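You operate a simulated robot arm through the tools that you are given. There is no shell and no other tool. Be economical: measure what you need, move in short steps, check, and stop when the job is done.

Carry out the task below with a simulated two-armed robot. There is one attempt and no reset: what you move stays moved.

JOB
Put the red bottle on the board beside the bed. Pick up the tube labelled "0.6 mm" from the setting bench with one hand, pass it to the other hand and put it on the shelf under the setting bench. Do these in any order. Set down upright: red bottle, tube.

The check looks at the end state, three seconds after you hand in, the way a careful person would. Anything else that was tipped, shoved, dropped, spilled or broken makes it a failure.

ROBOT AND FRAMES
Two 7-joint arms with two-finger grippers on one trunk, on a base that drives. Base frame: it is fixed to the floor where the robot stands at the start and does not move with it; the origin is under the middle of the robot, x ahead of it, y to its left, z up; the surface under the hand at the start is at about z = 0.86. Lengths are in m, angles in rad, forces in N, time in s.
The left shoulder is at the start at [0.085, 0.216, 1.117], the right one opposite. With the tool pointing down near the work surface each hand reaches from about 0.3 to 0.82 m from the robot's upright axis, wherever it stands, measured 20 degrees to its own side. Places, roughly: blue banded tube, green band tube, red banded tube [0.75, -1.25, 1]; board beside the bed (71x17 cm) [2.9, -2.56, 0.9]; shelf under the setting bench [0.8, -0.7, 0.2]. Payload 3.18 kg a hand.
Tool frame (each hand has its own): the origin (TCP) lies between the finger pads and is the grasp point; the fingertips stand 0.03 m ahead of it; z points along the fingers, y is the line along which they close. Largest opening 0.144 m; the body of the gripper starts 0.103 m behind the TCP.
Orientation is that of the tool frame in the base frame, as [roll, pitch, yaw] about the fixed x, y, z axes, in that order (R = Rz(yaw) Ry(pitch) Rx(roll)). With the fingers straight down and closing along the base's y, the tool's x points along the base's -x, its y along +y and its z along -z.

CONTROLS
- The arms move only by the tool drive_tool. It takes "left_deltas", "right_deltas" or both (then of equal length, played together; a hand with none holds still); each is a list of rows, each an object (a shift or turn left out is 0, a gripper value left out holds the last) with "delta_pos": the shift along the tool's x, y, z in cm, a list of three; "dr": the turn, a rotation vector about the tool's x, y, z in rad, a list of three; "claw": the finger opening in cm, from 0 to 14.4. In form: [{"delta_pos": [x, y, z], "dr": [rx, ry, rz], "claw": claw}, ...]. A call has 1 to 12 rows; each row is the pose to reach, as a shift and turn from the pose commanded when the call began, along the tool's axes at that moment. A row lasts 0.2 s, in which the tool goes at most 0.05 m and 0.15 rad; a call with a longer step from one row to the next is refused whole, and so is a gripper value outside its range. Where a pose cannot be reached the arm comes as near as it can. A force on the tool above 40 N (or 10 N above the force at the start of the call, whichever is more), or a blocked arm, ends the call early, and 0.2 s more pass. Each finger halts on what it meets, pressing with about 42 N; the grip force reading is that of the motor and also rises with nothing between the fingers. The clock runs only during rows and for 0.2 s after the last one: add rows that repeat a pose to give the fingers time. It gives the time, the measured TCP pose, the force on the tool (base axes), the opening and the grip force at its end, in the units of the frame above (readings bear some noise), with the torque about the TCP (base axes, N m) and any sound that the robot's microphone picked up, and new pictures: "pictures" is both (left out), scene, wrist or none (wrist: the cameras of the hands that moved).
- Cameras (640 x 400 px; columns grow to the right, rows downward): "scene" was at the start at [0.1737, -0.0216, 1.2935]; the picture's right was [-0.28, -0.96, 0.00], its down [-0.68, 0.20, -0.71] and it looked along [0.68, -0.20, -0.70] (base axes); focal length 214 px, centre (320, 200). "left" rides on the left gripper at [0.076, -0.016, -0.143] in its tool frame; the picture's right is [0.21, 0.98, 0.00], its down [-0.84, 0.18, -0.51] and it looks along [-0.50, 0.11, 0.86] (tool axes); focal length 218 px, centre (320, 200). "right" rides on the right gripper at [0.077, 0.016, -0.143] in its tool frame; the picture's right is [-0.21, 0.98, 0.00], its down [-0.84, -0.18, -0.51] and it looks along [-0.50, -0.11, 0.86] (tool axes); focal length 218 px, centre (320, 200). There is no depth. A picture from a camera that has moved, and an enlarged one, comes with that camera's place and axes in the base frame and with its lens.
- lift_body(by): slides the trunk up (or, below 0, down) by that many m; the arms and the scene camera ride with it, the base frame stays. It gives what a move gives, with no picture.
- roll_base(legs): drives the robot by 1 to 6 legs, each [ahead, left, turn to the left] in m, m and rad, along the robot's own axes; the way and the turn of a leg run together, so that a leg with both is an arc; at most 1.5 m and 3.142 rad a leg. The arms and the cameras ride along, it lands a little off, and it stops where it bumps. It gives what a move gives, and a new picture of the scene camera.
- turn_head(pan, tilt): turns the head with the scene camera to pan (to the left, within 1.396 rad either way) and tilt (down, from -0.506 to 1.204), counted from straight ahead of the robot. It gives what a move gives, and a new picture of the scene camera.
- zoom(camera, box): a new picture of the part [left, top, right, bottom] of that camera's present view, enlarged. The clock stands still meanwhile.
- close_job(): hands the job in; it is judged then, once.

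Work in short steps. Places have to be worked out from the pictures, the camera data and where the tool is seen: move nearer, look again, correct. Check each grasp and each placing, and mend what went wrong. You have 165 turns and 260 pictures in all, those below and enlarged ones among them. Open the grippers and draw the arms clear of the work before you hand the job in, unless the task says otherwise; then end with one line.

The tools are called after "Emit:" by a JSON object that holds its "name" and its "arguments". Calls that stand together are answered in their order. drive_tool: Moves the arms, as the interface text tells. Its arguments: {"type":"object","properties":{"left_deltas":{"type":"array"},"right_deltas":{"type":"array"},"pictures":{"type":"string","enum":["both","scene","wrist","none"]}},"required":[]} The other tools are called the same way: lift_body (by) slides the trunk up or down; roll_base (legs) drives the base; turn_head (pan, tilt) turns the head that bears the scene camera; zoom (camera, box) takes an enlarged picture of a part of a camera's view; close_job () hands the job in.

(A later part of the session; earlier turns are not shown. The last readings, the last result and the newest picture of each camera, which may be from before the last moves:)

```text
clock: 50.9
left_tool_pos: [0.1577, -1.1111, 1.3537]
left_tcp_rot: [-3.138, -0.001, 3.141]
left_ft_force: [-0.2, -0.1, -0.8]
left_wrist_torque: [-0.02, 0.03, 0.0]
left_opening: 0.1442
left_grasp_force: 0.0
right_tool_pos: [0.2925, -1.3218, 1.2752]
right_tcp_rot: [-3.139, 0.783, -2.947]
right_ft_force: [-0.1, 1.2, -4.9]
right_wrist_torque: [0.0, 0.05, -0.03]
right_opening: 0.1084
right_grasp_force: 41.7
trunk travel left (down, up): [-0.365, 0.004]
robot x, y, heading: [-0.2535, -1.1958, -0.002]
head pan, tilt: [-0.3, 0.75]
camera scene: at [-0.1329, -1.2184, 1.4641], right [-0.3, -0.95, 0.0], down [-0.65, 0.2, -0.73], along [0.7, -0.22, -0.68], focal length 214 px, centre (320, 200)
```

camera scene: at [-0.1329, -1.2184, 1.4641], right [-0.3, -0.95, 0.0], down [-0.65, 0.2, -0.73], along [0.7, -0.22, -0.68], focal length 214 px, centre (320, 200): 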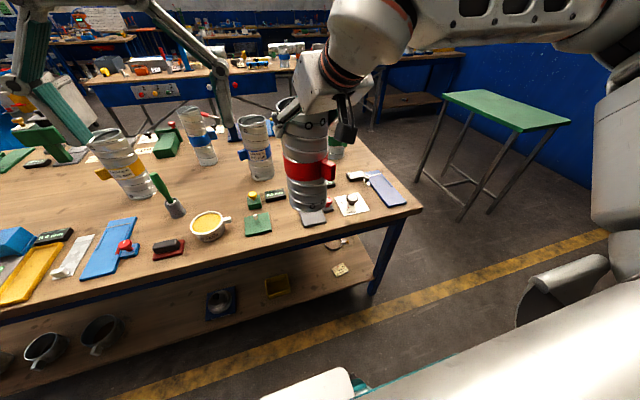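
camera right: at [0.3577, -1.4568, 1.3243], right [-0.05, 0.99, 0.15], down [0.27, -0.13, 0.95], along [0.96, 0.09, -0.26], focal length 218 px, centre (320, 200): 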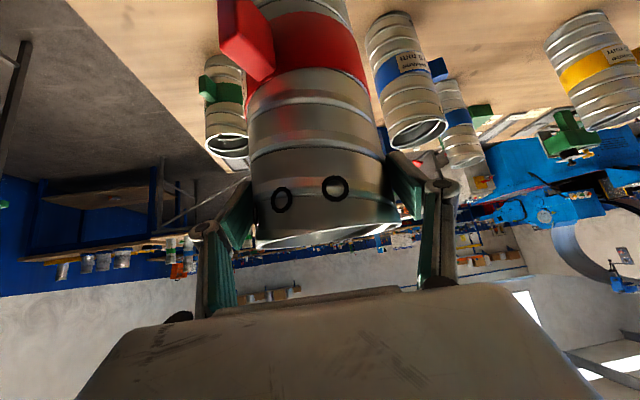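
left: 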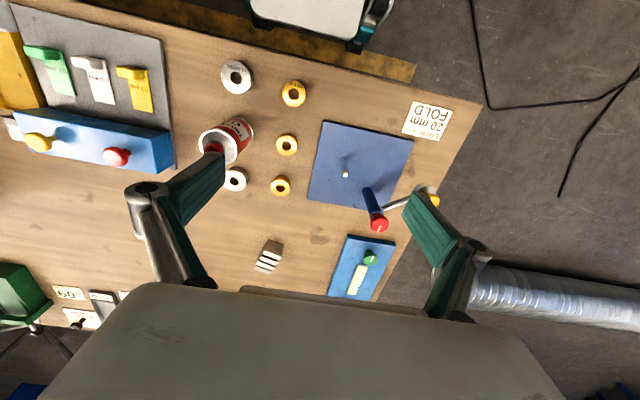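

The shelf has a free spot at about (0.47, -1.36) between the yellow bin and the "FOLD" sign. I push the tube 12 cm forward to give the left arm room, and swing the left hand to point at the lower part of the tube.

Emit:
{"name": "drive_tool", "arguments": {"right_deltas": [{"delta_pos": [-2.8, -0.8, 2.8]}, {"delta_pos": [-5.6, -1.6, 5.6]}, {"delta_pos": [-8.3, -2.4, 8.3]}], "pictures": "none"}}

Emit:
{"name": "drive_tool", "arguments": {"left_deltas": [{"delta_pos": [-1.3, 0, 1.9], "dr": [0.0365, -0.1181, 0.0523]}, {"delta_pos": [-2.6, 0, 3.8], "dr": [0.0731, -0.2362, 0.1045]}, {"delta_pos": [-3.9, 0, 5.7], "dr": [0.1096, -0.3542, 0.1568]}, {"delta_pos": [-5.2, 0, 7.6], "dr": [0.1461, -0.4723, 0.209]}, {"delta_pos": [-6.4, 0, 9.5], "dr": [0.1827, -0.5904, 0.2613]}, {"delta_pos": [-7.7, 0, 11.5], "dr": [0.2192, -0.7085, 0.3136]}, {"delta_pos": [-9, 0, 13.4], "dr": [0.2557, -0.8266, 0.3658]}, {"delta_pos": [-10.3, -1, 15.3], "dr": [0.2922, -0.9446, 0.4181]}, {"delta_pos": [-11.5, -2, 17.2], "dr": [0.3288, -1.0627, 0.4703]}, {"delta_pos": [-12.8, -4, 19.1], "dr": [0.3653, -1.1808, 0.5226]}]}}

```text
clock: 51.7
left_tool_pos: [0.1583, -1.1126, 1.3546]
left_tcp_rot: [3.141, -0.003, 3.141]
left_ft_force: [0.2, -0.7, -0.4]
left_wrist_torque: [0.0, 0.04, 0.0]
left_opening: 0.144
left_grasp_force: 0.1
right_tool_pos: [0.413, -1.3221, 1.2741]
right_tcp_rot: [3.139, 0.782, -2.947]
right_ft_force: [0.6, 0.0, -4.0]
right_wrist_torque: [0.0, 0.03, 0.01]
right_opening: 0.108
right_grasp_force: 42.0
trunk travel left (down, up): [-0.365, 0.004]
robot x, y, heading: [-0.2541, -1.1955, -0.002]
head pan, tilt: [-0.3, 0.75]
```

```text
clock: 53.9
left_tool_pos: [0.2772, -1.1053, 1.1927]
left_tcp_rot: [-3.066, 1.096, 2.66]
left_ft_force: [0.0, 0.1, 0.3]
left_wrist_torque: [0.03, 0.03, 0.05]
left_opening: 0.1438
left_grasp_force: 0.0
left hand out of reach, approached as far as the arm can: row 9, 10
right_tool_pos: [0.4126, -1.3228, 1.2749]
right_tcp_rot: [3.138, 0.785, -2.949]
right_ft_force: [0.3, -1.4, -4.1]
right_wrist_torque: [0.07, 0.04, 0.06]
right_opening: 0.1084
right_grasp_force: 41.7
trunk travel left (down, up): [-0.365, 0.004]
robot x, y, heading: [-0.2561, -1.1947, -0.007]
head pan, tilt: [-0.3, 0.75]
camera scene: at [-0.1339, -1.2225, 1.4641], right [-0.3, -0.95, 0.0], down [-0.65, 0.21, -0.73], along [0.7, -0.22, -0.68], focal length 214 px, centre (320, 200)
camera left: at [0.1316, -1.0354, 1.1895], right [0.43, 0.88, -0.22], down [0.05, 0.22, 0.97], along [0.9, -0.43, 0.05], focal length 218 px, centre (320, 200)
```

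scene: 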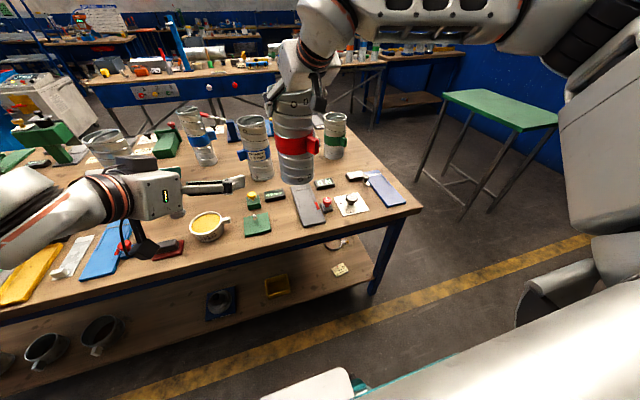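
left: 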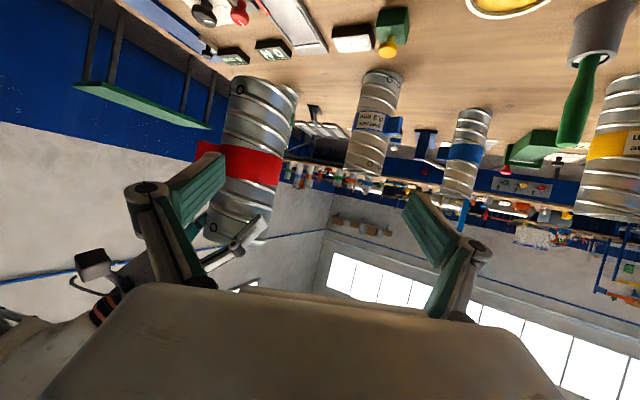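

The left hand reached almost the wanted tilt (about 27° down). I slide it sideways to 15 cm short of the tube and level the closing axis.

Emit:
{"name": "drive_tool", "arguments": {"left_deltas": [{"delta_pos": [-0.5, -3.5, 2], "dr": [0, 0, 0.01]}, {"delta_pos": [-1, -7, 4.5], "dr": [0, 0, 0.02]}, {"delta_pos": [-1.7, -9.5, 7.5], "dr": [0, 0, 0.03]}, {"delta_pos": [-2.2, -10.8, 10], "dr": [0, 0, 0.039]}]}}

```text
clock: 54.9
left_tool_pos: [0.3441, -1.1676, 1.1813]
left_tcp_rot: [3.14, 1.095, 2.574]
left_ft_force: [0.8, -0.2, -0.4]
left_wrist_torque: [-0.03, -0.02, 0.03]
left_opening: 0.1437
left_grasp_force: 0.0
left hand out of reach, approached as far as the arm can: row 1, 2, 3, 4
right_tool_pos: [0.4127, -1.3246, 1.2748]
right_tcp_rot: [3.136, 0.783, -2.95]
right_ft_force: [-0.3, -1.6, -4.5]
right_wrist_torque: [0.07, 0.04, 0.06]
right_opening: 0.1086
right_grasp_force: 41.5
trunk travel left (down, up): [-0.365, 0.004]
robot x, y, heading: [-0.2513, -1.1964, -0.003]
head pan, tilt: [-0.3, 0.75]
camera scene: at [-0.1335, -1.2236, 1.464], right [-0.3, -0.95, 0.0], down [-0.65, 0.21, -0.73], along [0.7, -0.22, -0.68], focal length 214 px, centre (320, 200)
camera left: at [0.2001, -1.0947, 1.1771], right [0.44, 0.88, -0.18], down [0.04, 0.19, 0.98], along [0.89, -0.44, 0.05], focal length 218 px, centre (320, 200)
```

scene: 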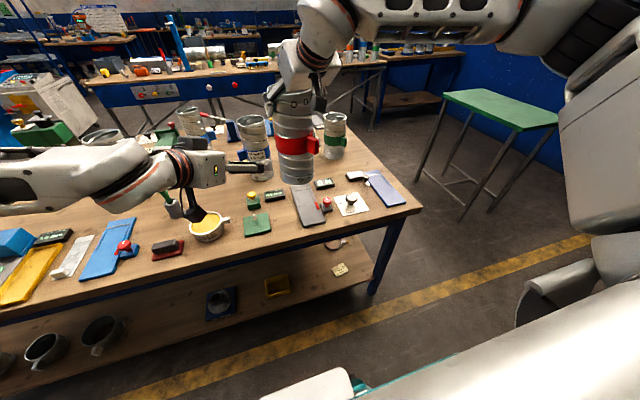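
left: 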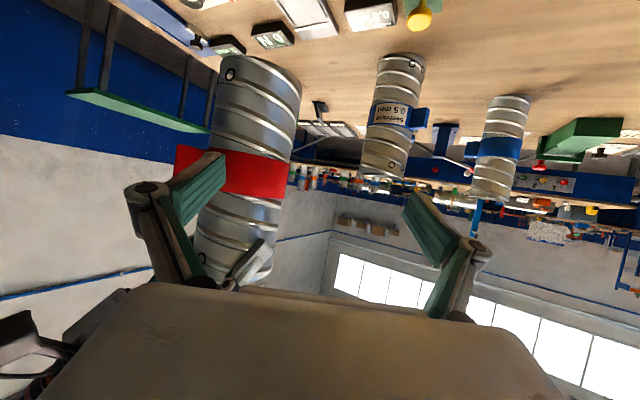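

The left arm is limited on the cross-body side, so I bring the tube to it with the right hand: 4 cm forward and 8 cm to the left.

Emit:
{"name": "drive_tool", "arguments": {"right_deltas": [{"delta_pos": [-1.6, 2.4, 1.1]}, {"delta_pos": [-3.2, 4.8, 2.3]}, {"delta_pos": [-4.9, 7.3, 3.4]}], "pictures": "scene"}}

Emit:
{"name": "zoom", "arguments": {"camera": "left", "box": [0, 0, 640, 400]}}

```text
clock: 55.7
left_tool_pos: [0.3448, -1.1627, 1.1814]
left_tcp_rot: [-3.132, 1.096, 2.584]
left_ft_force: [-0.4, 0.5, -0.7]
left_wrist_torque: [-0.04, -0.02, -0.03]
left_opening: 0.144
left_grasp_force: 0.1
right_tool_pos: [0.4565, -1.2374, 1.2871]
right_tcp_rot: [3.141, 0.782, -2.942]
right_ft_force: [1.0, 0.7, -4.1]
right_wrist_torque: [-0.02, 0.01, -0.03]
right_opening: 0.1083
right_grasp_force: 42.2
trunk travel left (down, up): [-0.365, 0.004]
robot x, y, heading: [-0.2553, -1.2003, -0.003]
head pan, tilt: [-0.3, 0.75]
camera scene: at [-0.1332, -1.2179, 1.4641], right [-0.3, -0.95, 0.0], down [-0.65, 0.2, -0.73], along [0.7, -0.22, -0.68], focal length 214 px, centre (320, 200)
```

scene: 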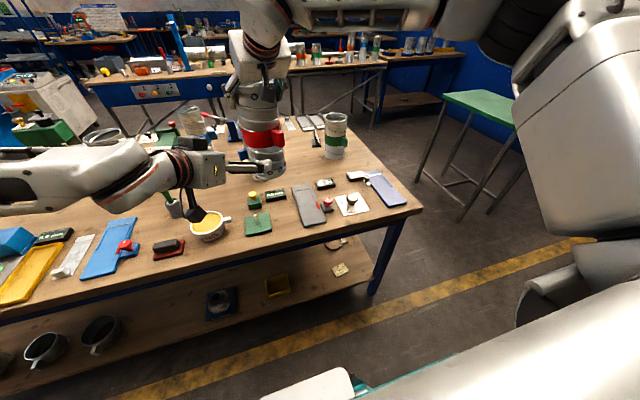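

```text
1.00 times, centred on (320, 200) of left (not enlarged: the box is as wide or as high as the picture)
camera zoom: at [0.2, -1.0899, 1.1764], right [0.44, 0.88, -0.19], down [0.04, 0.19, 0.98], along [0.9, -0.44, 0.05], focal length 218 px, centre (320, 200)
```

zoom: 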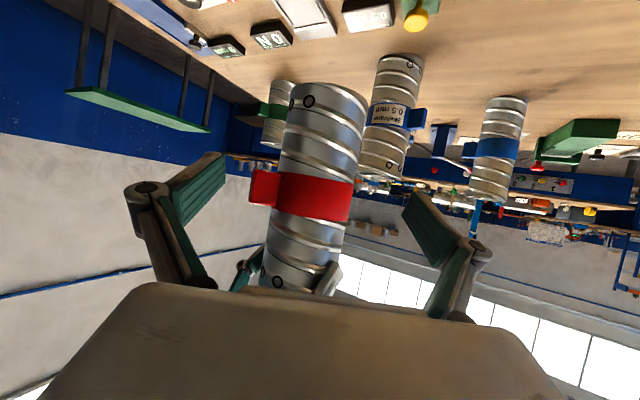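

The tube is centred in the left camera, with its lower portion in line with the fingers. I advance the left hand 15 cm.

Emit:
{"name": "drive_tool", "arguments": {"left_deltas": [{"delta_pos": [-0.1, 0, 3]}, {"delta_pos": [-0.2, 0, 6]}, {"delta_pos": [-0.3, 0, 9]}, {"delta_pos": [-0.4, 0, 12]}, {"delta_pos": [-0.4, 0, 14]}, {"delta_pos": [-0.4, 0, 15.3]}]}}

```text
clock: 57.1
left_tool_pos: [0.462, -1.2402, 1.114]
left_tcp_rot: [-3.138, 1.098, 2.583]
left_ft_force: [-0.3, 0.0, 0.2]
left_wrist_torque: [0.01, -0.01, 0.02]
left_opening: 0.144
left_grasp_force: 0.1
left hand out of reach, approached as far as the arm can: row 1, 2, 3
right_tool_pos: [0.4562, -1.2403, 1.2869]
right_tcp_rot: [3.14, 0.784, -2.946]
right_ft_force: [-0.4, -0.9, -4.1]
right_wrist_torque: [0.01, 0.05, 0.02]
right_opening: 0.1082
right_grasp_force: 41.3
trunk travel left (down, up): [-0.365, 0.004]
robot x, y, heading: [-0.2577, -1.1963, -0.003]
head pan, tilt: [-0.3, 0.75]
camera scene: at [-0.1335, -1.2207, 1.4641], right [-0.3, -0.95, 0.0], down [-0.65, 0.2, -0.73], along [0.7, -0.22, -0.68], focal length 214 px, centre (320, 200)
camera left: at [0.3178, -1.1671, 1.1092], right [0.44, 0.88, -0.19], down [0.04, 0.19, 0.98], along [0.9, -0.44, 0.05], focal length 218 px, centre (320, 200)
```

scene: 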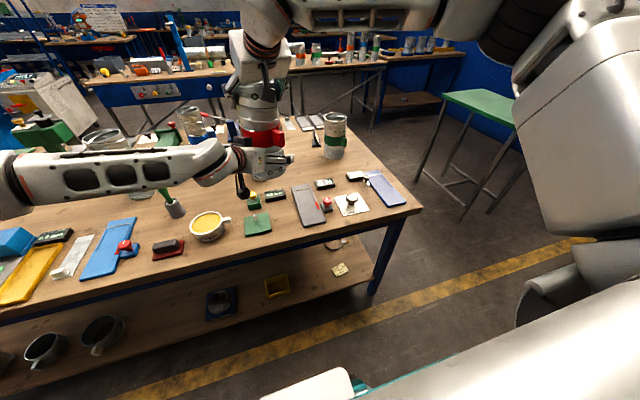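
left: 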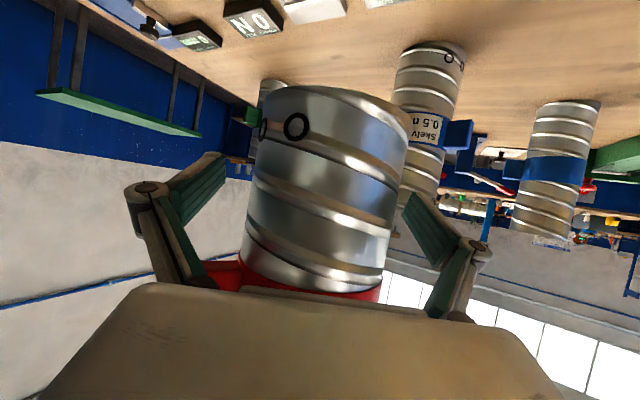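

The fingers straddle the lower part of the tube. I close the left hand.

Emit:
{"name": "drive_tool", "arguments": {"left_deltas": [{"claw": 12}, {"claw": 8}, {"claw": 8}, {"claw": 8}]}}

Emit:
{"name": "zoom", "arguments": {"camera": "scene", "box": [190, 60, 350, 220]}}

```text
clock: 58.1
left_tool_pos: [0.4628, -1.2377, 1.1139]
left_tcp_rot: [-3.135, 1.098, 2.587]
left_ft_force: [2.3, 12.3, 0.5]
left_wrist_torque: [-0.64, 0.11, 0.7]
left_opening: 0.1063
left_grasp_force: 42.3
right_tool_pos: [0.4559, -1.2419, 1.2862]
right_tcp_rot: [3.141, 0.782, -2.948]
right_ft_force: [-3.2, -10.8, -4.6]
right_wrist_torque: [-1.27, 0.37, -0.78]
right_opening: 0.1082
right_grasp_force: 41.9
trunk travel left (down, up): [-0.365, 0.004]
robot x, y, heading: [-0.2527, -1.197, -0.005]
head pan, tilt: [-0.3, 0.75]
camera scene: at [-0.1338, -1.2204, 1.4641], right [-0.3, -0.95, 0.0], down [-0.65, 0.2, -0.73], along [0.7, -0.22, -0.68], focal length 214 px, centre (320, 200)
camera left: at [0.318, -1.166, 1.1094], right [0.44, 0.88, -0.19], down [0.04, 0.19, 0.98], along [0.9, -0.44, 0.05], focal length 218 px, centre (320, 200)
```

scene: 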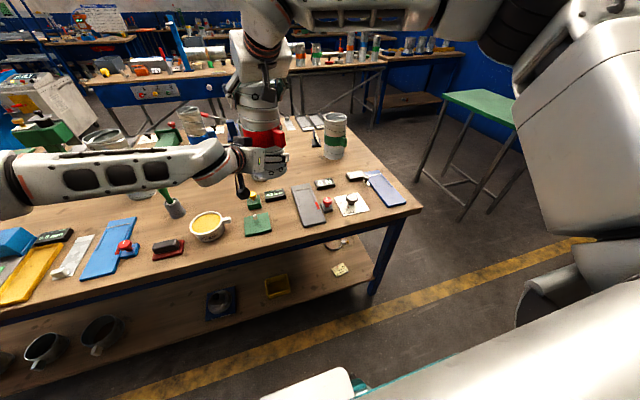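
left: 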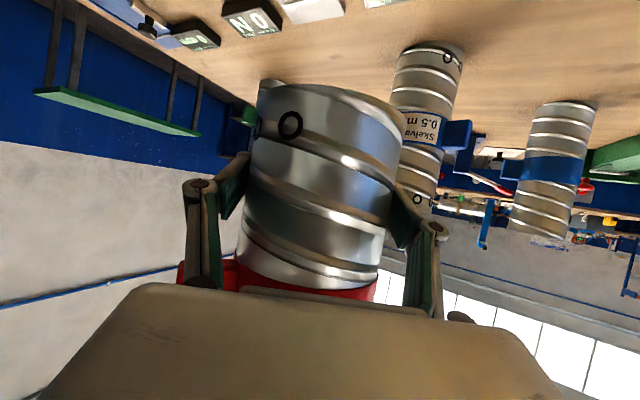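

```text
2.50 times, centred on (270, 140) of scene
camera zoom: at [-0.1338, -1.2204, 1.4641], right [-0.3, -0.95, 0.0], down [-0.65, 0.2, -0.73], along [0.7, -0.22, -0.68], focal length 536 px, centre (445, 350)
```

zoom: 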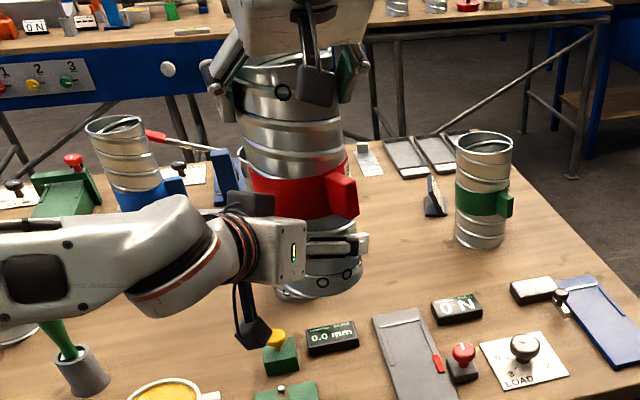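

Both hands hold the tube and the red tab clears the left finger. I open the right hand, then draw it back along its axis.

Emit:
{"name": "drive_tool", "arguments": {"right_deltas": [{"claw": 12}, {"claw": 14.4}, {"claw": 14.4}, {"delta_pos": [0, 0, -3], "claw": 14.4}, {"delta_pos": [0, 0, -7]}, {"delta_pos": [0, 0, -11]}]}}

```text
clock: 59.5
left_tool_pos: [0.4608, -1.2398, 1.1137]
left_tcp_rot: [-3.141, 1.099, 2.577]
left_ft_force: [-0.4, 0.5, 0.5]
left_wrist_torque: [0.01, -0.01, 0.0]
left_opening: 0.1066
left_grasp_force: 42.2
right_tool_pos: [0.3777, -1.2558, 1.3641]
right_tcp_rot: [3.141, 0.785, -2.946]
right_ft_force: [-0.5, 0.5, -0.9]
right_wrist_torque: [-0.02, 0.02, -0.02]
right_opening: 0.1441
right_grasp_force: 0.1
trunk travel left (down, up): [-0.365, 0.004]
robot x, y, heading: [-0.2544, -1.1967, -0.001]
head pan, tilt: [-0.3, 0.75]
camera scene: at [-0.1354, -1.2208, 1.4643], right [-0.3, -0.95, 0.0], down [-0.65, 0.2, -0.73], along [0.7, -0.22, -0.68], focal length 214 px, centre (320, 200)
camera right: at [0.2232, -1.269, 1.4119], right [-0.05, 0.99, 0.15], down [0.27, -0.13, 0.95], along [0.96, 0.08, -0.26], focal length 218 px, centre (320, 200)
```

scene: 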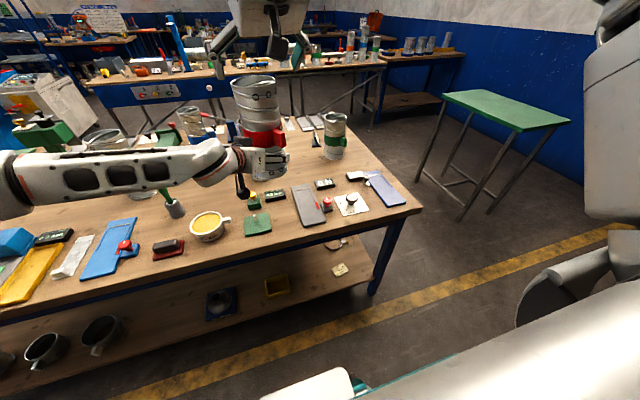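
right: 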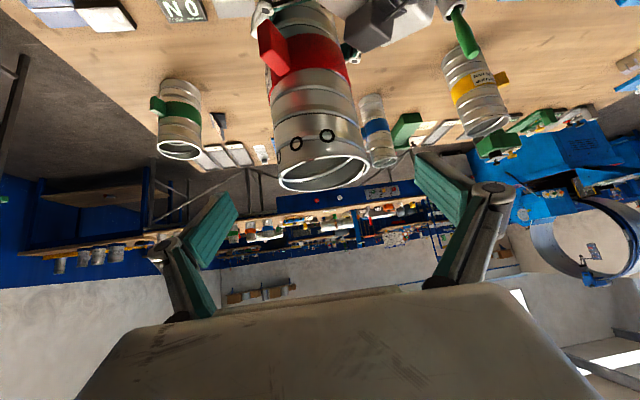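

The left hand holds the tube alone. I move the right arm aside, then back the base off so the tube clears the bench edge.

Emit:
{"name": "drive_tool", "arguments": {"right_deltas": [{"delta_pos": [1, -4.6, -2]}, {"delta_pos": [2, -9, -4]}, {"delta_pos": [3, -13.5, -6]}, {"delta_pos": [4.2, -18, -8.4]}], "pictures": "none"}}

Emit:
{"name": "roll_base", "arguments": {"legs": [[-0.3, 0, 0]]}}

```text
refused: row 1 steps farther than a row can; nothing moved
```

```text
clock: 61.5
left_tool_pos: [0.1621, -1.2384, 1.1146]
left_tcp_rot: [-3.137, 1.097, 2.583]
left_ft_force: [-0.1, -0.7, 0.2]
left_wrist_torque: [0.0, 0.03, 0.0]
left_opening: 0.1063
left_grasp_force: 42.0
right_tool_pos: [0.0808, -1.2545, 1.3645]
right_tcp_rot: [3.141, 0.782, -2.945]
right_ft_force: [-0.1, -0.1, 0.0]
right_wrist_torque: [0.01, -0.05, 0.02]
right_opening: 0.1438
right_grasp_force: 0.1
trunk travel left (down, up): [-0.365, 0.004]
robot x, y, heading: [-0.5535, -1.1933, -0.002]
head pan, tilt: [-0.3, 0.75]
camera scene: at [-0.434, -1.2193, 1.4641], right [-0.3, -0.95, 0.0], down [-0.65, 0.2, -0.73], along [0.7, -0.22, -0.68], focal length 214 px, centre (320, 200)
```

scene: 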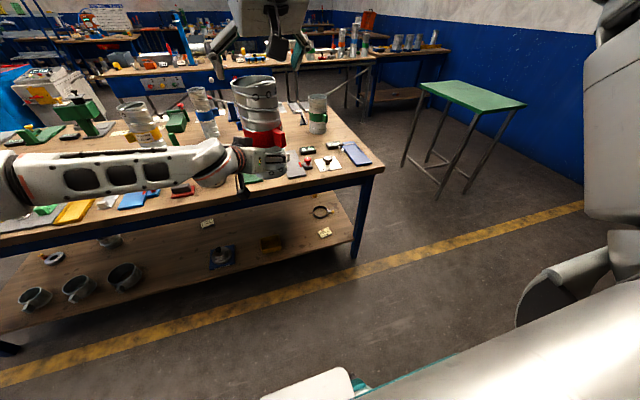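

I get a clear view of the shelf: front edge at x≈0.38, free spot at about (0.50, -1.36). I move the right arm aside, then lower the trunk.

Emit:
{"name": "drive_tool", "arguments": {"right_deltas": [{"delta_pos": [0.8, -3.6, -1.6]}, {"delta_pos": [1.6, -7.2, -3.2]}, {"delta_pos": [2.5, -10.8, -5]}, {"delta_pos": [3.3, -14.4, -6.7]}, {"delta_pos": [4.2, -18, -8.4]}], "pictures": "none"}}

Emit:
{"name": "lift_body", "arguments": {"by": -0.36}}

```text
clock: 62.7
left_tool_pos: [0.1626, -1.2399, 1.1142]
left_tcp_rot: [-3.14, 1.099, 2.577]
left_ft_force: [-0.7, -0.8, -0.5]
left_wrist_torque: [0.04, -0.01, 0.01]
left_opening: 0.1065
left_grasp_force: 41.9
right_tool_pos: [0.0272, -1.4497, 1.3941]
right_tcp_rot: [3.14, 0.783, -2.945]
right_ft_force: [-0.2, -0.5, -0.3]
right_wrist_torque: [0.06, 0.01, 0.03]
right_opening: 0.1441
right_grasp_force: 0.0
trunk travel left (down, up): [-0.365, 0.004]
robot x, y, heading: [-0.5546, -1.1949, -0.001]
head pan, tilt: [-0.3, 0.75]
```

```text
clock: 66.2
left_tool_pos: [-0.0263, -1.238, 0.3165]
left_tcp_rot: [-2.715, 0.333, 2.881]
left_ft_force: [0.3, -0.2, 0.3]
left_wrist_torque: [0.06, 0.19, 0.02]
left_opening: 0.1065
left_grasp_force: 41.7
right_tool_pos: [0.0282, -1.4477, 1.0347]
right_tcp_rot: [3.141, 0.784, -2.944]
right_ft_force: [0.1, -0.6, 0.5]
right_wrist_torque: [0.03, 0.0, 0.03]
right_opening: 0.144
right_grasp_force: 0.0
trunk travel left (down, up): [-0.005, 0.364]
robot x, y, heading: [-0.5543, -1.1961, -0.007]
head pan, tilt: [-0.3, 0.75]
```

The left hand moved unexpectedly as the trunk came down: TCP at z≈0.32, and tilted. I look.

Emit:
{"name": "turn_head", "arguments": {"pan": -0.1, "tilt": 1.0}}

Emit:
{"name": "zoom", "arguments": {"camera": "left", "box": [0, 0, 640, 400]}}

Emit:
{"name": "zoom", "arguments": {"camera": "right", "box": [0, 0, 640, 400]}}

```text
clock: 67.0
left_tool_pos: [-0.0265, -1.237, 0.3152]
left_tcp_rot: [-2.715, 0.332, 2.881]
left_ft_force: [-0.6, -0.8, -0.5]
left_wrist_torque: [0.01, 0.21, 0.02]
left_opening: 0.1065
left_grasp_force: 42.3
right_tool_pos: [0.0287, -1.4475, 1.0337]
right_tcp_rot: [3.14, 0.784, -2.946]
right_ft_force: [0.4, -0.1, 0.7]
right_wrist_torque: [-0.01, -0.01, -0.01]
right_opening: 0.144
right_grasp_force: 0.0
trunk travel left (down, up): [-0.005, 0.364]
robot x, y, heading: [-0.5542, -1.1935, -0.001]
head pan, tilt: [-0.099, 1.0]
camera scene: at [-0.1974, -1.2023, 1.0366], right [-0.1, -0.99, 0.0], down [-0.84, 0.09, -0.54], along [0.54, -0.06, -0.84], focal length 214 px, centre (320, 200)
```

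scene: 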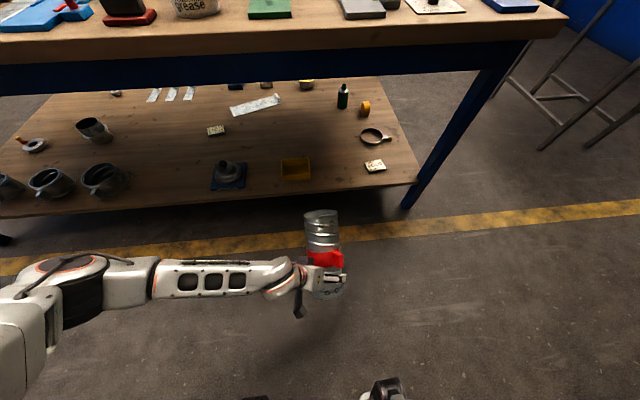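

```text
1.00 times, centred on (320, 200) of left (not enlarged: the box is as wide or as high as the picture)
camera zoom: at [-0.1273, -1.1645, 0.4179], right [0.17, 0.88, -0.45], down [0.74, 0.19, 0.64], along [0.65, -0.44, -0.62], focal length 218 px, centre (320, 200)
```

zoom: 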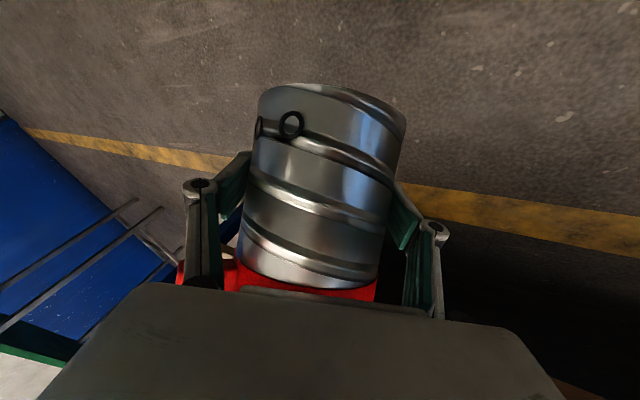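

```text
1.00 times, centred on (320, 200) of right (not enlarged: the box is as wide or as high as the picture)
camera zoom: at [-0.1265, -1.4608, 1.081], right [-0.05, 0.99, 0.15], down [0.27, -0.13, 0.95], along [0.96, 0.09, -0.26], focal length 218 px, centre (320, 200)
```

zoom: 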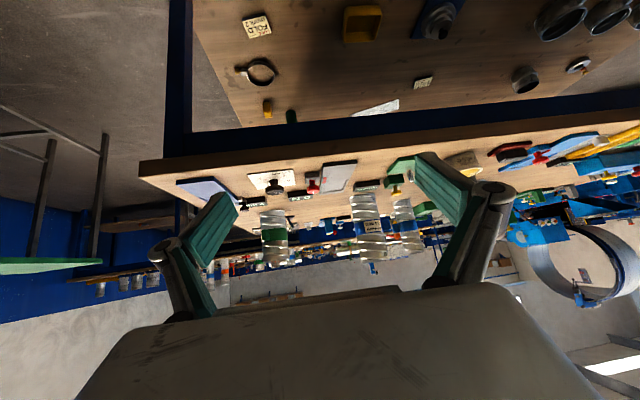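

The arm swung low while the trunk sank, but the tube is still firmly held, tipped forward about 47°. I turn the hand back so the tube is vertical, raising it 6 cm.

Emit:
{"name": "drive_tool", "arguments": {"left_deltas": [{"delta_pos": [-0.3, -0.4, -0.9], "dr": [-0.0336, -0.1154, 0.0647]}, {"delta_pos": [-0.7, -0.8, -1.7], "dr": [-0.0672, -0.2308, 0.1294]}, {"delta_pos": [-1, -1.2, -2.6], "dr": [-0.1008, -0.3462, 0.1941]}, {"delta_pos": [-1.3, -1.6, -3.4], "dr": [-0.1344, -0.4616, 0.2588]}, {"delta_pos": [-1.6, -2, -4.3], "dr": [-0.168, -0.577, 0.3235]}, {"delta_pos": [-2, -2.3, -5.2], "dr": [-0.2016, -0.6924, 0.3882]}]}}

```text
clock: 68.6
left_tool_pos: [0.0893, -1.168, 0.3236]
left_tcp_rot: [-2.96, 1.215, 2.554]
left_ft_force: [1.3, 0.3, -0.9]
left_wrist_torque: [0.04, 0.12, -0.11]
left_opening: 0.1063
left_grasp_force: 42.2
left hand out of reach, approached as far as the arm can: row 1, 2, 3, 4, 5, 6
right_tool_pos: [0.0293, -1.449, 1.0326]
right_tcp_rot: [3.14, 0.784, -2.948]
right_ft_force: [-0.1, -0.4, -0.1]
right_wrist_torque: [0.06, 0.01, 0.02]
right_opening: 0.144
right_grasp_force: 0.0
trunk travel left (down, up): [-0.005, 0.364]
robot x, y, heading: [-0.5503, -1.1971, -0.001]
head pan, tilt: [-0.099, 1.0]
stopped in row 6 (left hand): the arm was blocked; the commanded pose is now the measured one
camera scene: at [-0.1971, -1.2026, 1.0365], right [-0.1, -0.99, 0.0], down [-0.84, 0.09, -0.54], along [0.54, -0.05, -0.84], focal length 214 px, centre (320, 200)
camera left: at [-0.039, -1.0713, 0.3001], right [0.61, 0.75, -0.26], down [0.03, 0.3, 0.95], along [0.79, -0.59, 0.16], focal length 218 px, centre (320, 200)
```

scene: 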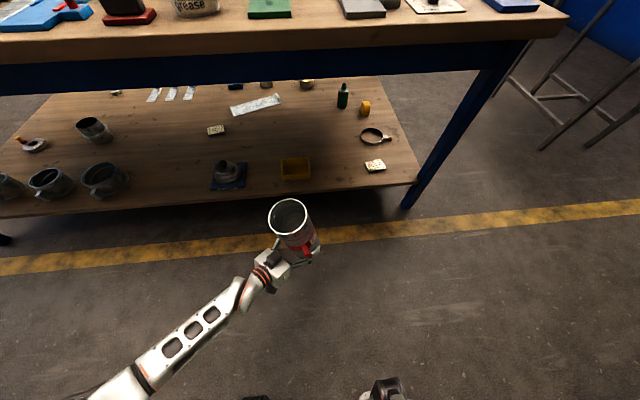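
left: 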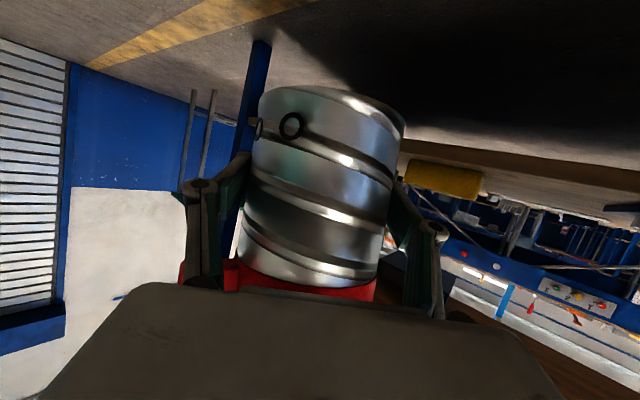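

The tube is now nearly upright (about 8° off). I correct the tilt.

Emit:
{"name": "drive_tool", "arguments": {"left_deltas": [{"delta_pos": [0, 0, 0], "dr": [-0.015, 0.062, 0.028]}, {"delta_pos": [0, 0, 0], "dr": [-0.029, 0.123, 0.056]}]}}

```text
clock: 69.2
left_tool_pos: [0.1085, -1.1476, 0.3062]
left_tcp_rot: [-3.09, 1.101, 2.415]
left_ft_force: [-0.7, -0.4, -0.5]
left_wrist_torque: [0.01, -0.02, -0.02]
left_opening: 0.106
left_grasp_force: 42.0
left hand out of reach, approached as far as the arm can: row 1, 2
right_tool_pos: [0.0292, -1.4478, 1.0342]
right_tcp_rot: [3.139, 0.783, -2.944]
right_ft_force: [0.0, -0.6, -0.6]
right_wrist_torque: [0.0, 0.01, 0.01]
right_opening: 0.1441
right_grasp_force: 0.1
trunk travel left (down, up): [-0.005, 0.364]
robot x, y, heading: [-0.5541, -1.1961, -0.001]
head pan, tilt: [-0.099, 1.0]
camera scene: at [-0.1975, -1.2025, 1.0366], right [-0.1, -0.99, 0.0], down [-0.84, 0.09, -0.54], along [0.54, -0.06, -0.84], focal length 214 px, centre (320, 200)
camera left: at [-0.0178, -1.0464, 0.3024], right [0.61, 0.76, -0.21], down [0.09, 0.19, 0.98], along [0.79, -0.62, 0.05], focal length 218 px, centre (320, 200)
```

scene: 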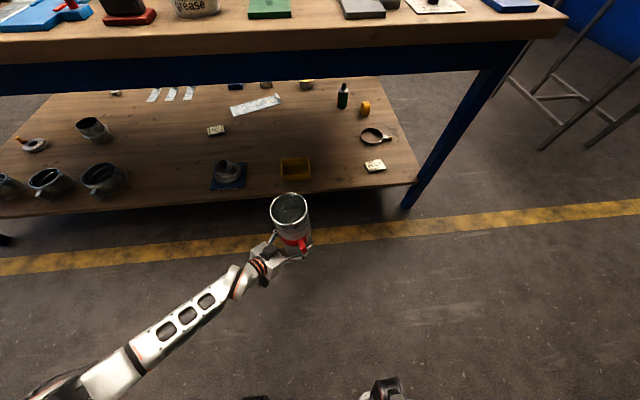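
left: 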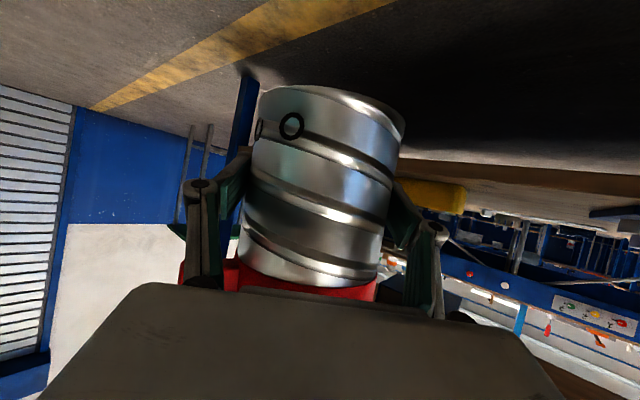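

Nearly vertical now (about 1°). I zoom to work out the shelf's surface height before driving in.

Emit:
{"name": "zoom", "arguments": {"camera": "left", "box": [380, 120, 640, 282]}}

Emit:
{"name": "zoom", "arguments": {"camera": "scene", "box": [200, 130, 440, 280]}}

```text
2.46 times, centred on (510, 201) of left
camera zoom: at [-0.0178, -1.0464, 0.3024], right [0.61, 0.76, -0.21], down [0.09, 0.19, 0.98], along [0.79, -0.62, 0.05], focal length 537 px, centre (-148, 198)
```

zoom: 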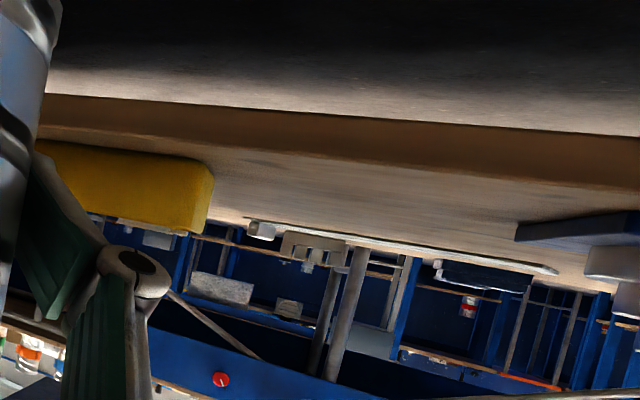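

```text
2.67 times, centred on (320, 205) of scene
camera zoom: at [-0.1975, -1.2025, 1.0366], right [-0.1, -0.99, 0.0], down [-0.84, 0.09, -0.54], along [0.54, -0.06, -0.84], focal length 572 px, centre (320, 187)
```

zoom: 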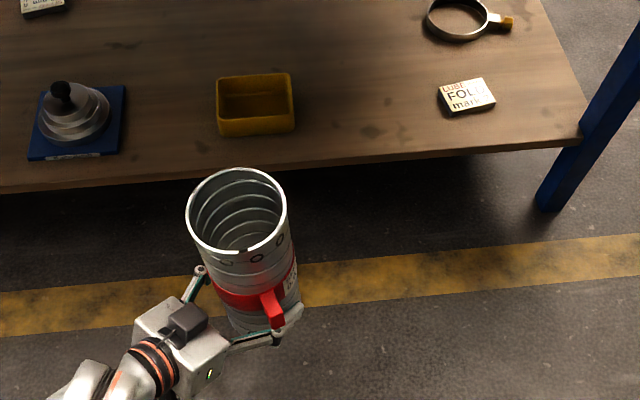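

The shelf top works out nearer z≈0.24, so the tube's bottom (≈0.25) is too low. I raise the trunk 8 cm.

Emit:
{"name": "lift_body", "arguments": {"by": 0.08}}

```text
clock: 70.4
left_tool_pos: [0.1078, -1.1467, 0.3839]
left_tcp_rot: [-3.136, 1.088, 2.397]
left_ft_force: [0.8, 0.0, -0.9]
left_wrist_torque: [0.03, -0.03, 0.02]
left_opening: 0.1063
left_grasp_force: 41.4
right_tool_pos: [0.031, -1.4488, 1.1105]
right_tcp_rot: [3.14, 0.78, -2.945]
right_ft_force: [1.7, 0.4, -0.8]
right_wrist_torque: [-0.02, 0.0, 0.03]
right_opening: 0.1438
right_grasp_force: 0.0
trunk travel left (down, up): [-0.085, 0.284]
robot x, y, heading: [-0.553, -1.1987, -0.001]
head pan, tilt: [-0.099, 1.0]
```

The tube's bottom is at about 0.33. I drive sideways 0.21 m, then partway forward with the tube going under the bench.

Emit:
{"name": "roll_base", "arguments": {"legs": [[0, -0.21, 0], [0.2, 0, 0]]}}

```text
clock: 74.0
left_tool_pos: [0.3062, -1.357, 0.3863]
left_tcp_rot: [-3.139, 1.091, 2.391]
left_ft_force: [-0.1, -0.1, 0.0]
left_wrist_torque: [0.01, 0.01, -0.03]
left_opening: 0.1063
left_grasp_force: 42.3
right_tool_pos: [0.2261, -1.6577, 1.1131]
right_tcp_rot: [3.141, 0.783, -2.945]
right_ft_force: [-0.3, 0.2, -0.3]
right_wrist_torque: [0.01, 0.02, 0.03]
right_opening: 0.144
right_grasp_force: 0.1
trunk travel left (down, up): [-0.085, 0.284]
robot x, y, heading: [-0.3555, -1.4076, -0.006]
head pan, tilt: [-0.099, 1.0]
camera scene: at [-0.0713, -1.4124, 1.1409], right [-0.1, -0.99, 0.0], down [-0.84, 0.09, -0.54], along [0.54, -0.06, -0.84], focal length 214 px, centre (320, 200)
```

scene: 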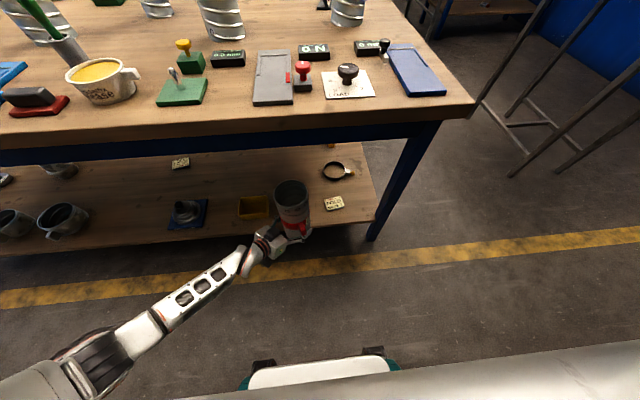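

The line-up is good: the tube is between the bin and the sign. I drive another 0.15 m forward.

Emit:
{"name": "roll_base", "arguments": {"legs": [[0.155, 0, 0]]}}

Emit:
{"name": "zoom", "arguments": {"camera": "left", "box": [0, 0, 640, 400]}}

```text
clock: 75.4
left_tool_pos: [0.4601, -1.3578, 0.3855]
left_tcp_rot: [-3.141, 1.091, 2.393]
left_ft_force: [-0.7, 0.3, 0.3]
left_wrist_torque: [-0.01, 0.0, 0.01]
left_opening: 0.1061
left_grasp_force: 41.6
right_tool_pos: [0.3813, -1.6583, 1.1135]
right_tcp_rot: [3.14, 0.784, -2.945]
right_ft_force: [0.7, -0.3, 0.4]
right_wrist_torque: [-0.01, -0.04, 0.01]
right_opening: 0.144
right_grasp_force: 0.0
trunk travel left (down, up): [-0.085, 0.284]
robot x, y, heading: [-0.2035, -1.4094, 0.002]
head pan, tilt: [-0.099, 1.0]
camera scene: at [0.083, -1.4126, 1.1408], right [-0.1, -0.99, 0.0], down [-0.84, 0.09, -0.54], along [0.54, -0.05, -0.84], focal length 214 px, centre (320, 200)
```

scene: 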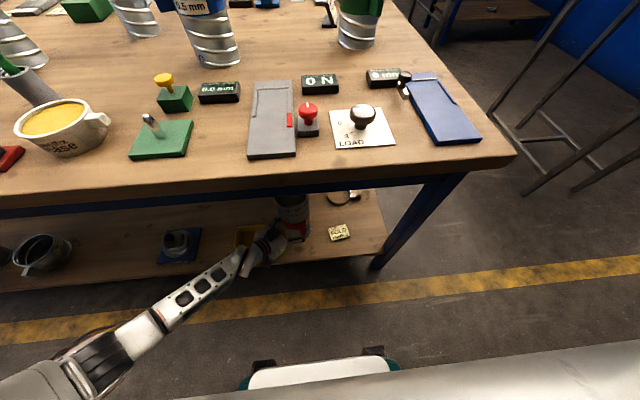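

```text
1.00 times, centred on (320, 200) of left (not enlarged: the box is as wide or as high as the picture)
camera zoom: at [0.3317, -1.2586, 0.3825], right [0.6, 0.78, -0.19], down [0.08, 0.17, 0.98], along [0.8, -0.6, 0.04], focal length 218 px, centre (320, 200)
```

zoom: 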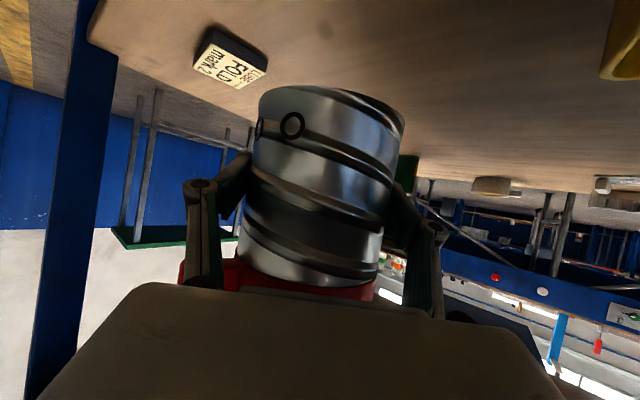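

Clear of the bin and the sign. I lower the trunk 7 cm, keeping the tube above the shelf.

Emit:
{"name": "lift_body", "arguments": {"by": -0.065}}

Emit:
{"name": "zoom", "arguments": {"camera": "left", "box": [160, 40, 480, 240]}}

Emit:
{"name": "zoom", "arguments": {"camera": "scene", "box": [200, 170, 400, 295]}}

```text
clock: 76.5
left_tool_pos: [0.4188, -1.36, 0.285]
left_tcp_rot: [-3.011, 1.038, 2.495]
left_ft_force: [14.0, -1.8, 30.4]
left_wrist_torque: [0.49, -1.72, -0.26]
left_opening: 0.107
left_grasp_force: 42.5
right_tool_pos: [0.3774, -1.6584, 1.0533]
right_tcp_rot: [-3.141, 0.791, -2.944]
right_ft_force: [0.7, -0.2, 0.4]
right_wrist_torque: [0.03, -0.02, 0.01]
right_opening: 0.1441
right_grasp_force: 0.1
trunk travel left (down, up): [-0.02, 0.349]
robot x, y, heading: [-0.2013, -1.4052, 0.001]
head pan, tilt: [-0.099, 1.0]
```

```text
2.00 times, centred on (320, 140) of left
camera zoom: at [0.2912, -1.2597, 0.2909], right [0.59, 0.77, -0.24], down [0.16, 0.19, 0.97], along [0.79, -0.61, -0.01], focal length 436 px, centre (320, 320)
```

zoom: 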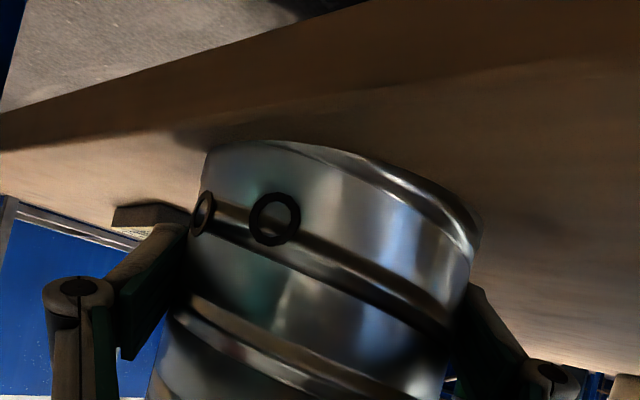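

```text
3.20 times, centred on (300, 232) of scene
camera zoom: at [0.1409, -1.4132, 1.057], right [-0.1, -0.99, 0.0], down [-0.84, 0.09, -0.54], along [0.54, -0.05, -0.84], focal length 686 px, centre (384, 96)
```

zoom: 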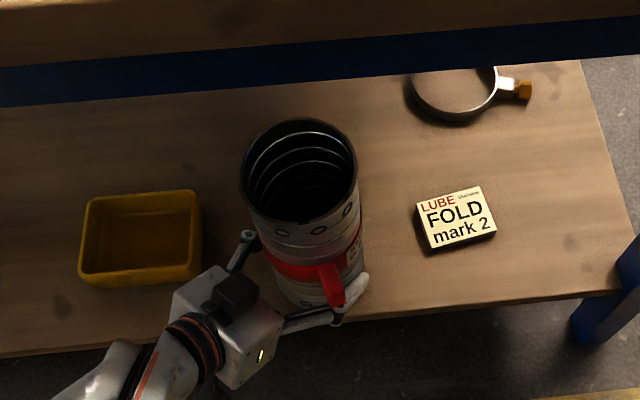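

The tube touched the shelf (30 N) as the trunk bent the hand forward. I lift the hand 4 cm, move it 3 cm further in, and level the tube.

Emit:
{"name": "drive_tool", "arguments": {"left_deltas": [{"delta_pos": [-2, 0, -1], "dr": [-0.01, -0.018, 0.02]}, {"delta_pos": [-3.5, 1, -1], "dr": [-0.02, -0.036, 0.04]}, {"delta_pos": [-4.7, 1.8, -0.2], "dr": [-0.03, -0.055, 0.059]}]}}

```text
clock: 77.3
left_tool_pos: [0.4497, -1.3467, 0.3072]
left_tcp_rot: [-3.102, 1.072, 2.413]
left_ft_force: [0.8, 0.7, -0.3]
left_wrist_torque: [0.05, -0.07, 0.0]
left_opening: 0.1068
left_grasp_force: 42.4
left hand out of reach, approached as far as the arm can: row 1, 2, 3
right_tool_pos: [0.3807, -1.6584, 1.0484]
right_tcp_rot: [3.141, 0.784, -2.944]
right_ft_force: [0.1, 0.1, -0.5]
right_wrist_torque: [0.0, 0.01, -0.01]
right_opening: 0.1441
right_grasp_force: 0.1
trunk travel left (down, up): [-0.02, 0.349]
robot x, y, heading: [-0.2047, -1.4049, 0.001]
head pan, tilt: [-0.099, 1.0]
camera scene: at [0.1438, -1.4127, 1.0547], right [-0.1, -0.99, 0.0], down [-0.84, 0.09, -0.54], along [0.54, -0.05, -0.84], focal length 214 px, centre (320, 200)
camera left: at [0.3231, -1.2474, 0.3063], right [0.6, 0.77, -0.2], down [0.11, 0.18, 0.98], along [0.79, -0.61, 0.02], focal length 218 px, centre (320, 200)
```

scene: 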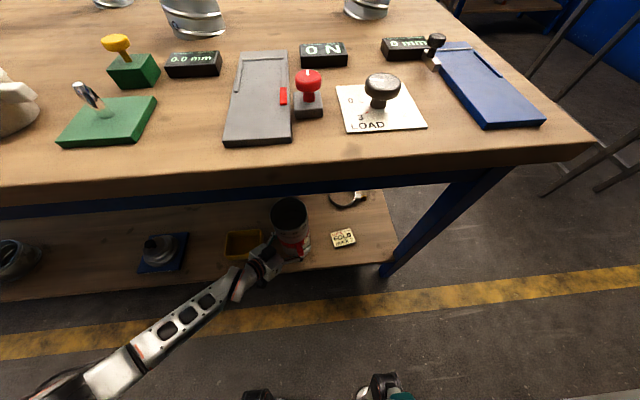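
left: 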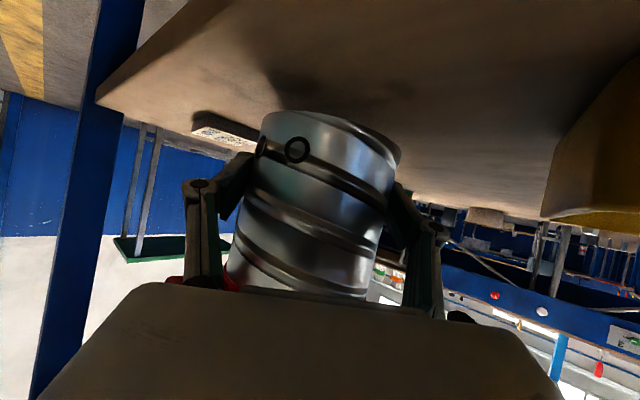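

The tube slipped a little in the hand. I zoom to judge its tilt and clearance.

Emit:
{"name": "zoom", "arguments": {"camera": "left", "box": [160, 60, 480, 260]}}

Emit:
{"name": "zoom", "arguments": {"camera": "scene", "box": [220, 180, 380, 280]}}

```text
2.00 times, centred on (320, 160) of left
camera zoom: at [0.3231, -1.2474, 0.3063], right [0.6, 0.77, -0.2], down [0.11, 0.18, 0.98], along [0.79, -0.61, 0.02], focal length 436 px, centre (320, 280)
```

zoom: 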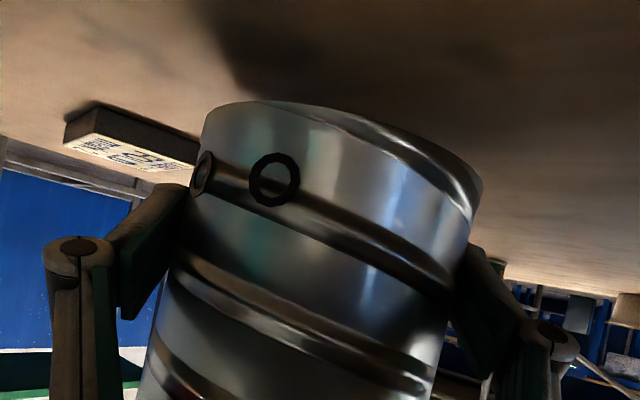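

```text
4.00 times, centred on (300, 230) of scene
camera zoom: at [0.1438, -1.4127, 1.0547], right [-0.1, -0.99, 0.0], down [-0.84, 0.09, -0.54], along [0.54, -0.05, -0.84], focal length 858 px, centre (400, 80)
```

zoom: 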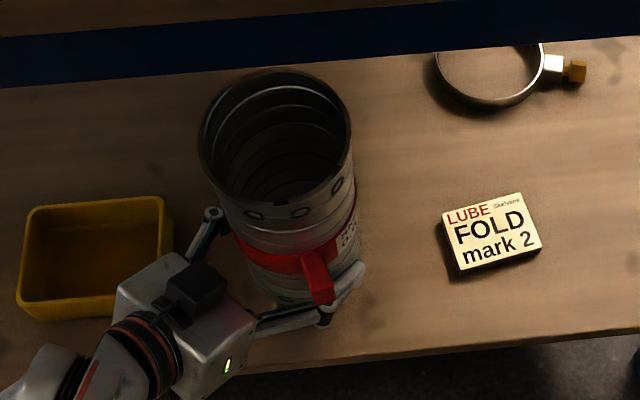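

The tube is within a degree or two of vertical and clear of its neighbours. I lower it gently.

Emit:
{"name": "drive_tool", "arguments": {"left_deltas": [{"delta_pos": [0.5, 0, 0.25]}, {"delta_pos": [0.9, 0, 0.5]}, {"delta_pos": [1.2, 0, 0.65]}], "pictures": "wrist"}}

```text
clock: 78.1
left_tool_pos: [0.4508, -1.3484, 0.2954]
left_tcp_rot: [-3.117, 1.077, 2.406]
left_ft_force: [-0.1, 0.6, 0.4]
left_wrist_torque: [0.03, -0.04, -0.01]
left_opening: 0.107
left_grasp_force: 41.8
right_tool_pos: [0.3803, -1.6584, 1.0492]
right_tcp_rot: [3.14, 0.783, -2.944]
right_ft_force: [0.5, -0.9, 0.8]
right_wrist_torque: [-0.02, 0.0, 0.01]
right_opening: 0.1441
right_grasp_force: 0.0
trunk travel left (down, up): [-0.02, 0.349]
robot x, y, heading: [-0.2028, -1.4093, -0.002]
head pan, tilt: [-0.099, 1.0]
camera left: at [0.3232, -1.2491, 0.2943], right [0.6, 0.78, -0.2], down [0.1, 0.17, 0.98], along [0.79, -0.61, 0.03], focal length 218 px, centre (320, 200)
```

left: 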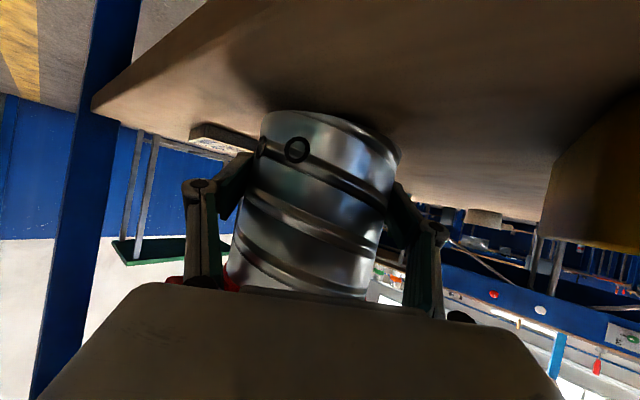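

No contact yet. I continue down in small steps.

Emit:
{"name": "drive_tool", "arguments": {"left_deltas": [{"delta_pos": [0.45, 0, 0.24]}, {"delta_pos": [0.7, 0, 0.38]}], "pictures": "none"}}

Emit:
{"name": "drive_tool", "arguments": {"left_deltas": [{"delta_pos": [0.35, 0, 0.19]}], "pictures": "wrist"}}

```text
clock: 78.7
left_tool_pos: [0.4512, -1.3487, 0.2887]
left_tcp_rot: [-3.12, 1.078, 2.401]
left_ft_force: [-0.5, -0.4, 0.2]
left_wrist_torque: [0.05, 0.05, -0.01]
left_opening: 0.1072
left_grasp_force: 42.8
right_tool_pos: [0.3809, -1.6574, 1.0493]
right_tcp_rot: [3.139, 0.784, -2.945]
right_ft_force: [0.5, 1.2, -0.4]
right_wrist_torque: [-0.01, 0.02, 0.02]
right_opening: 0.1441
right_grasp_force: 0.0
trunk travel left (down, up): [-0.02, 0.349]
robot x, y, heading: [-0.2046, -1.4061, -0.003]
head pan, tilt: [-0.099, 1.0]
```

```text
clock: 79.1
left_tool_pos: [0.453, -1.3495, 0.2873]
left_tcp_rot: [-3.125, 1.081, 2.399]
left_ft_force: [-1.1, 3.2, 8.1]
left_wrist_torque: [0.08, 0.56, -0.15]
left_opening: 0.1069
left_grasp_force: 42.0
right_tool_pos: [0.3796, -1.6581, 1.0509]
right_tcp_rot: [-3.141, 0.787, -2.943]
right_ft_force: [0.5, -0.3, 0.2]
right_wrist_torque: [0.0, 0.0, 0.01]
right_opening: 0.144
right_grasp_force: 0.2
trunk travel left (down, up): [-0.02, 0.349]
robot x, y, heading: [-0.2005, -1.4083, -0.007]
head pan, tilt: [-0.099, 1.0]
camera left: at [0.3248, -1.2504, 0.2856], right [0.6, 0.78, -0.19], down [0.09, 0.17, 0.98], along [0.79, -0.61, 0.03], focal length 218 px, centre (320, 200)
```

left: 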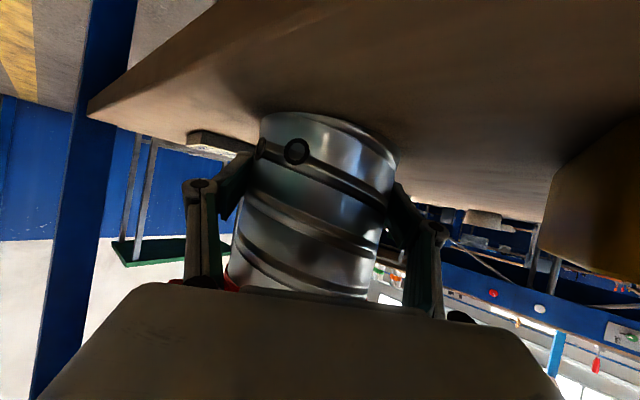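

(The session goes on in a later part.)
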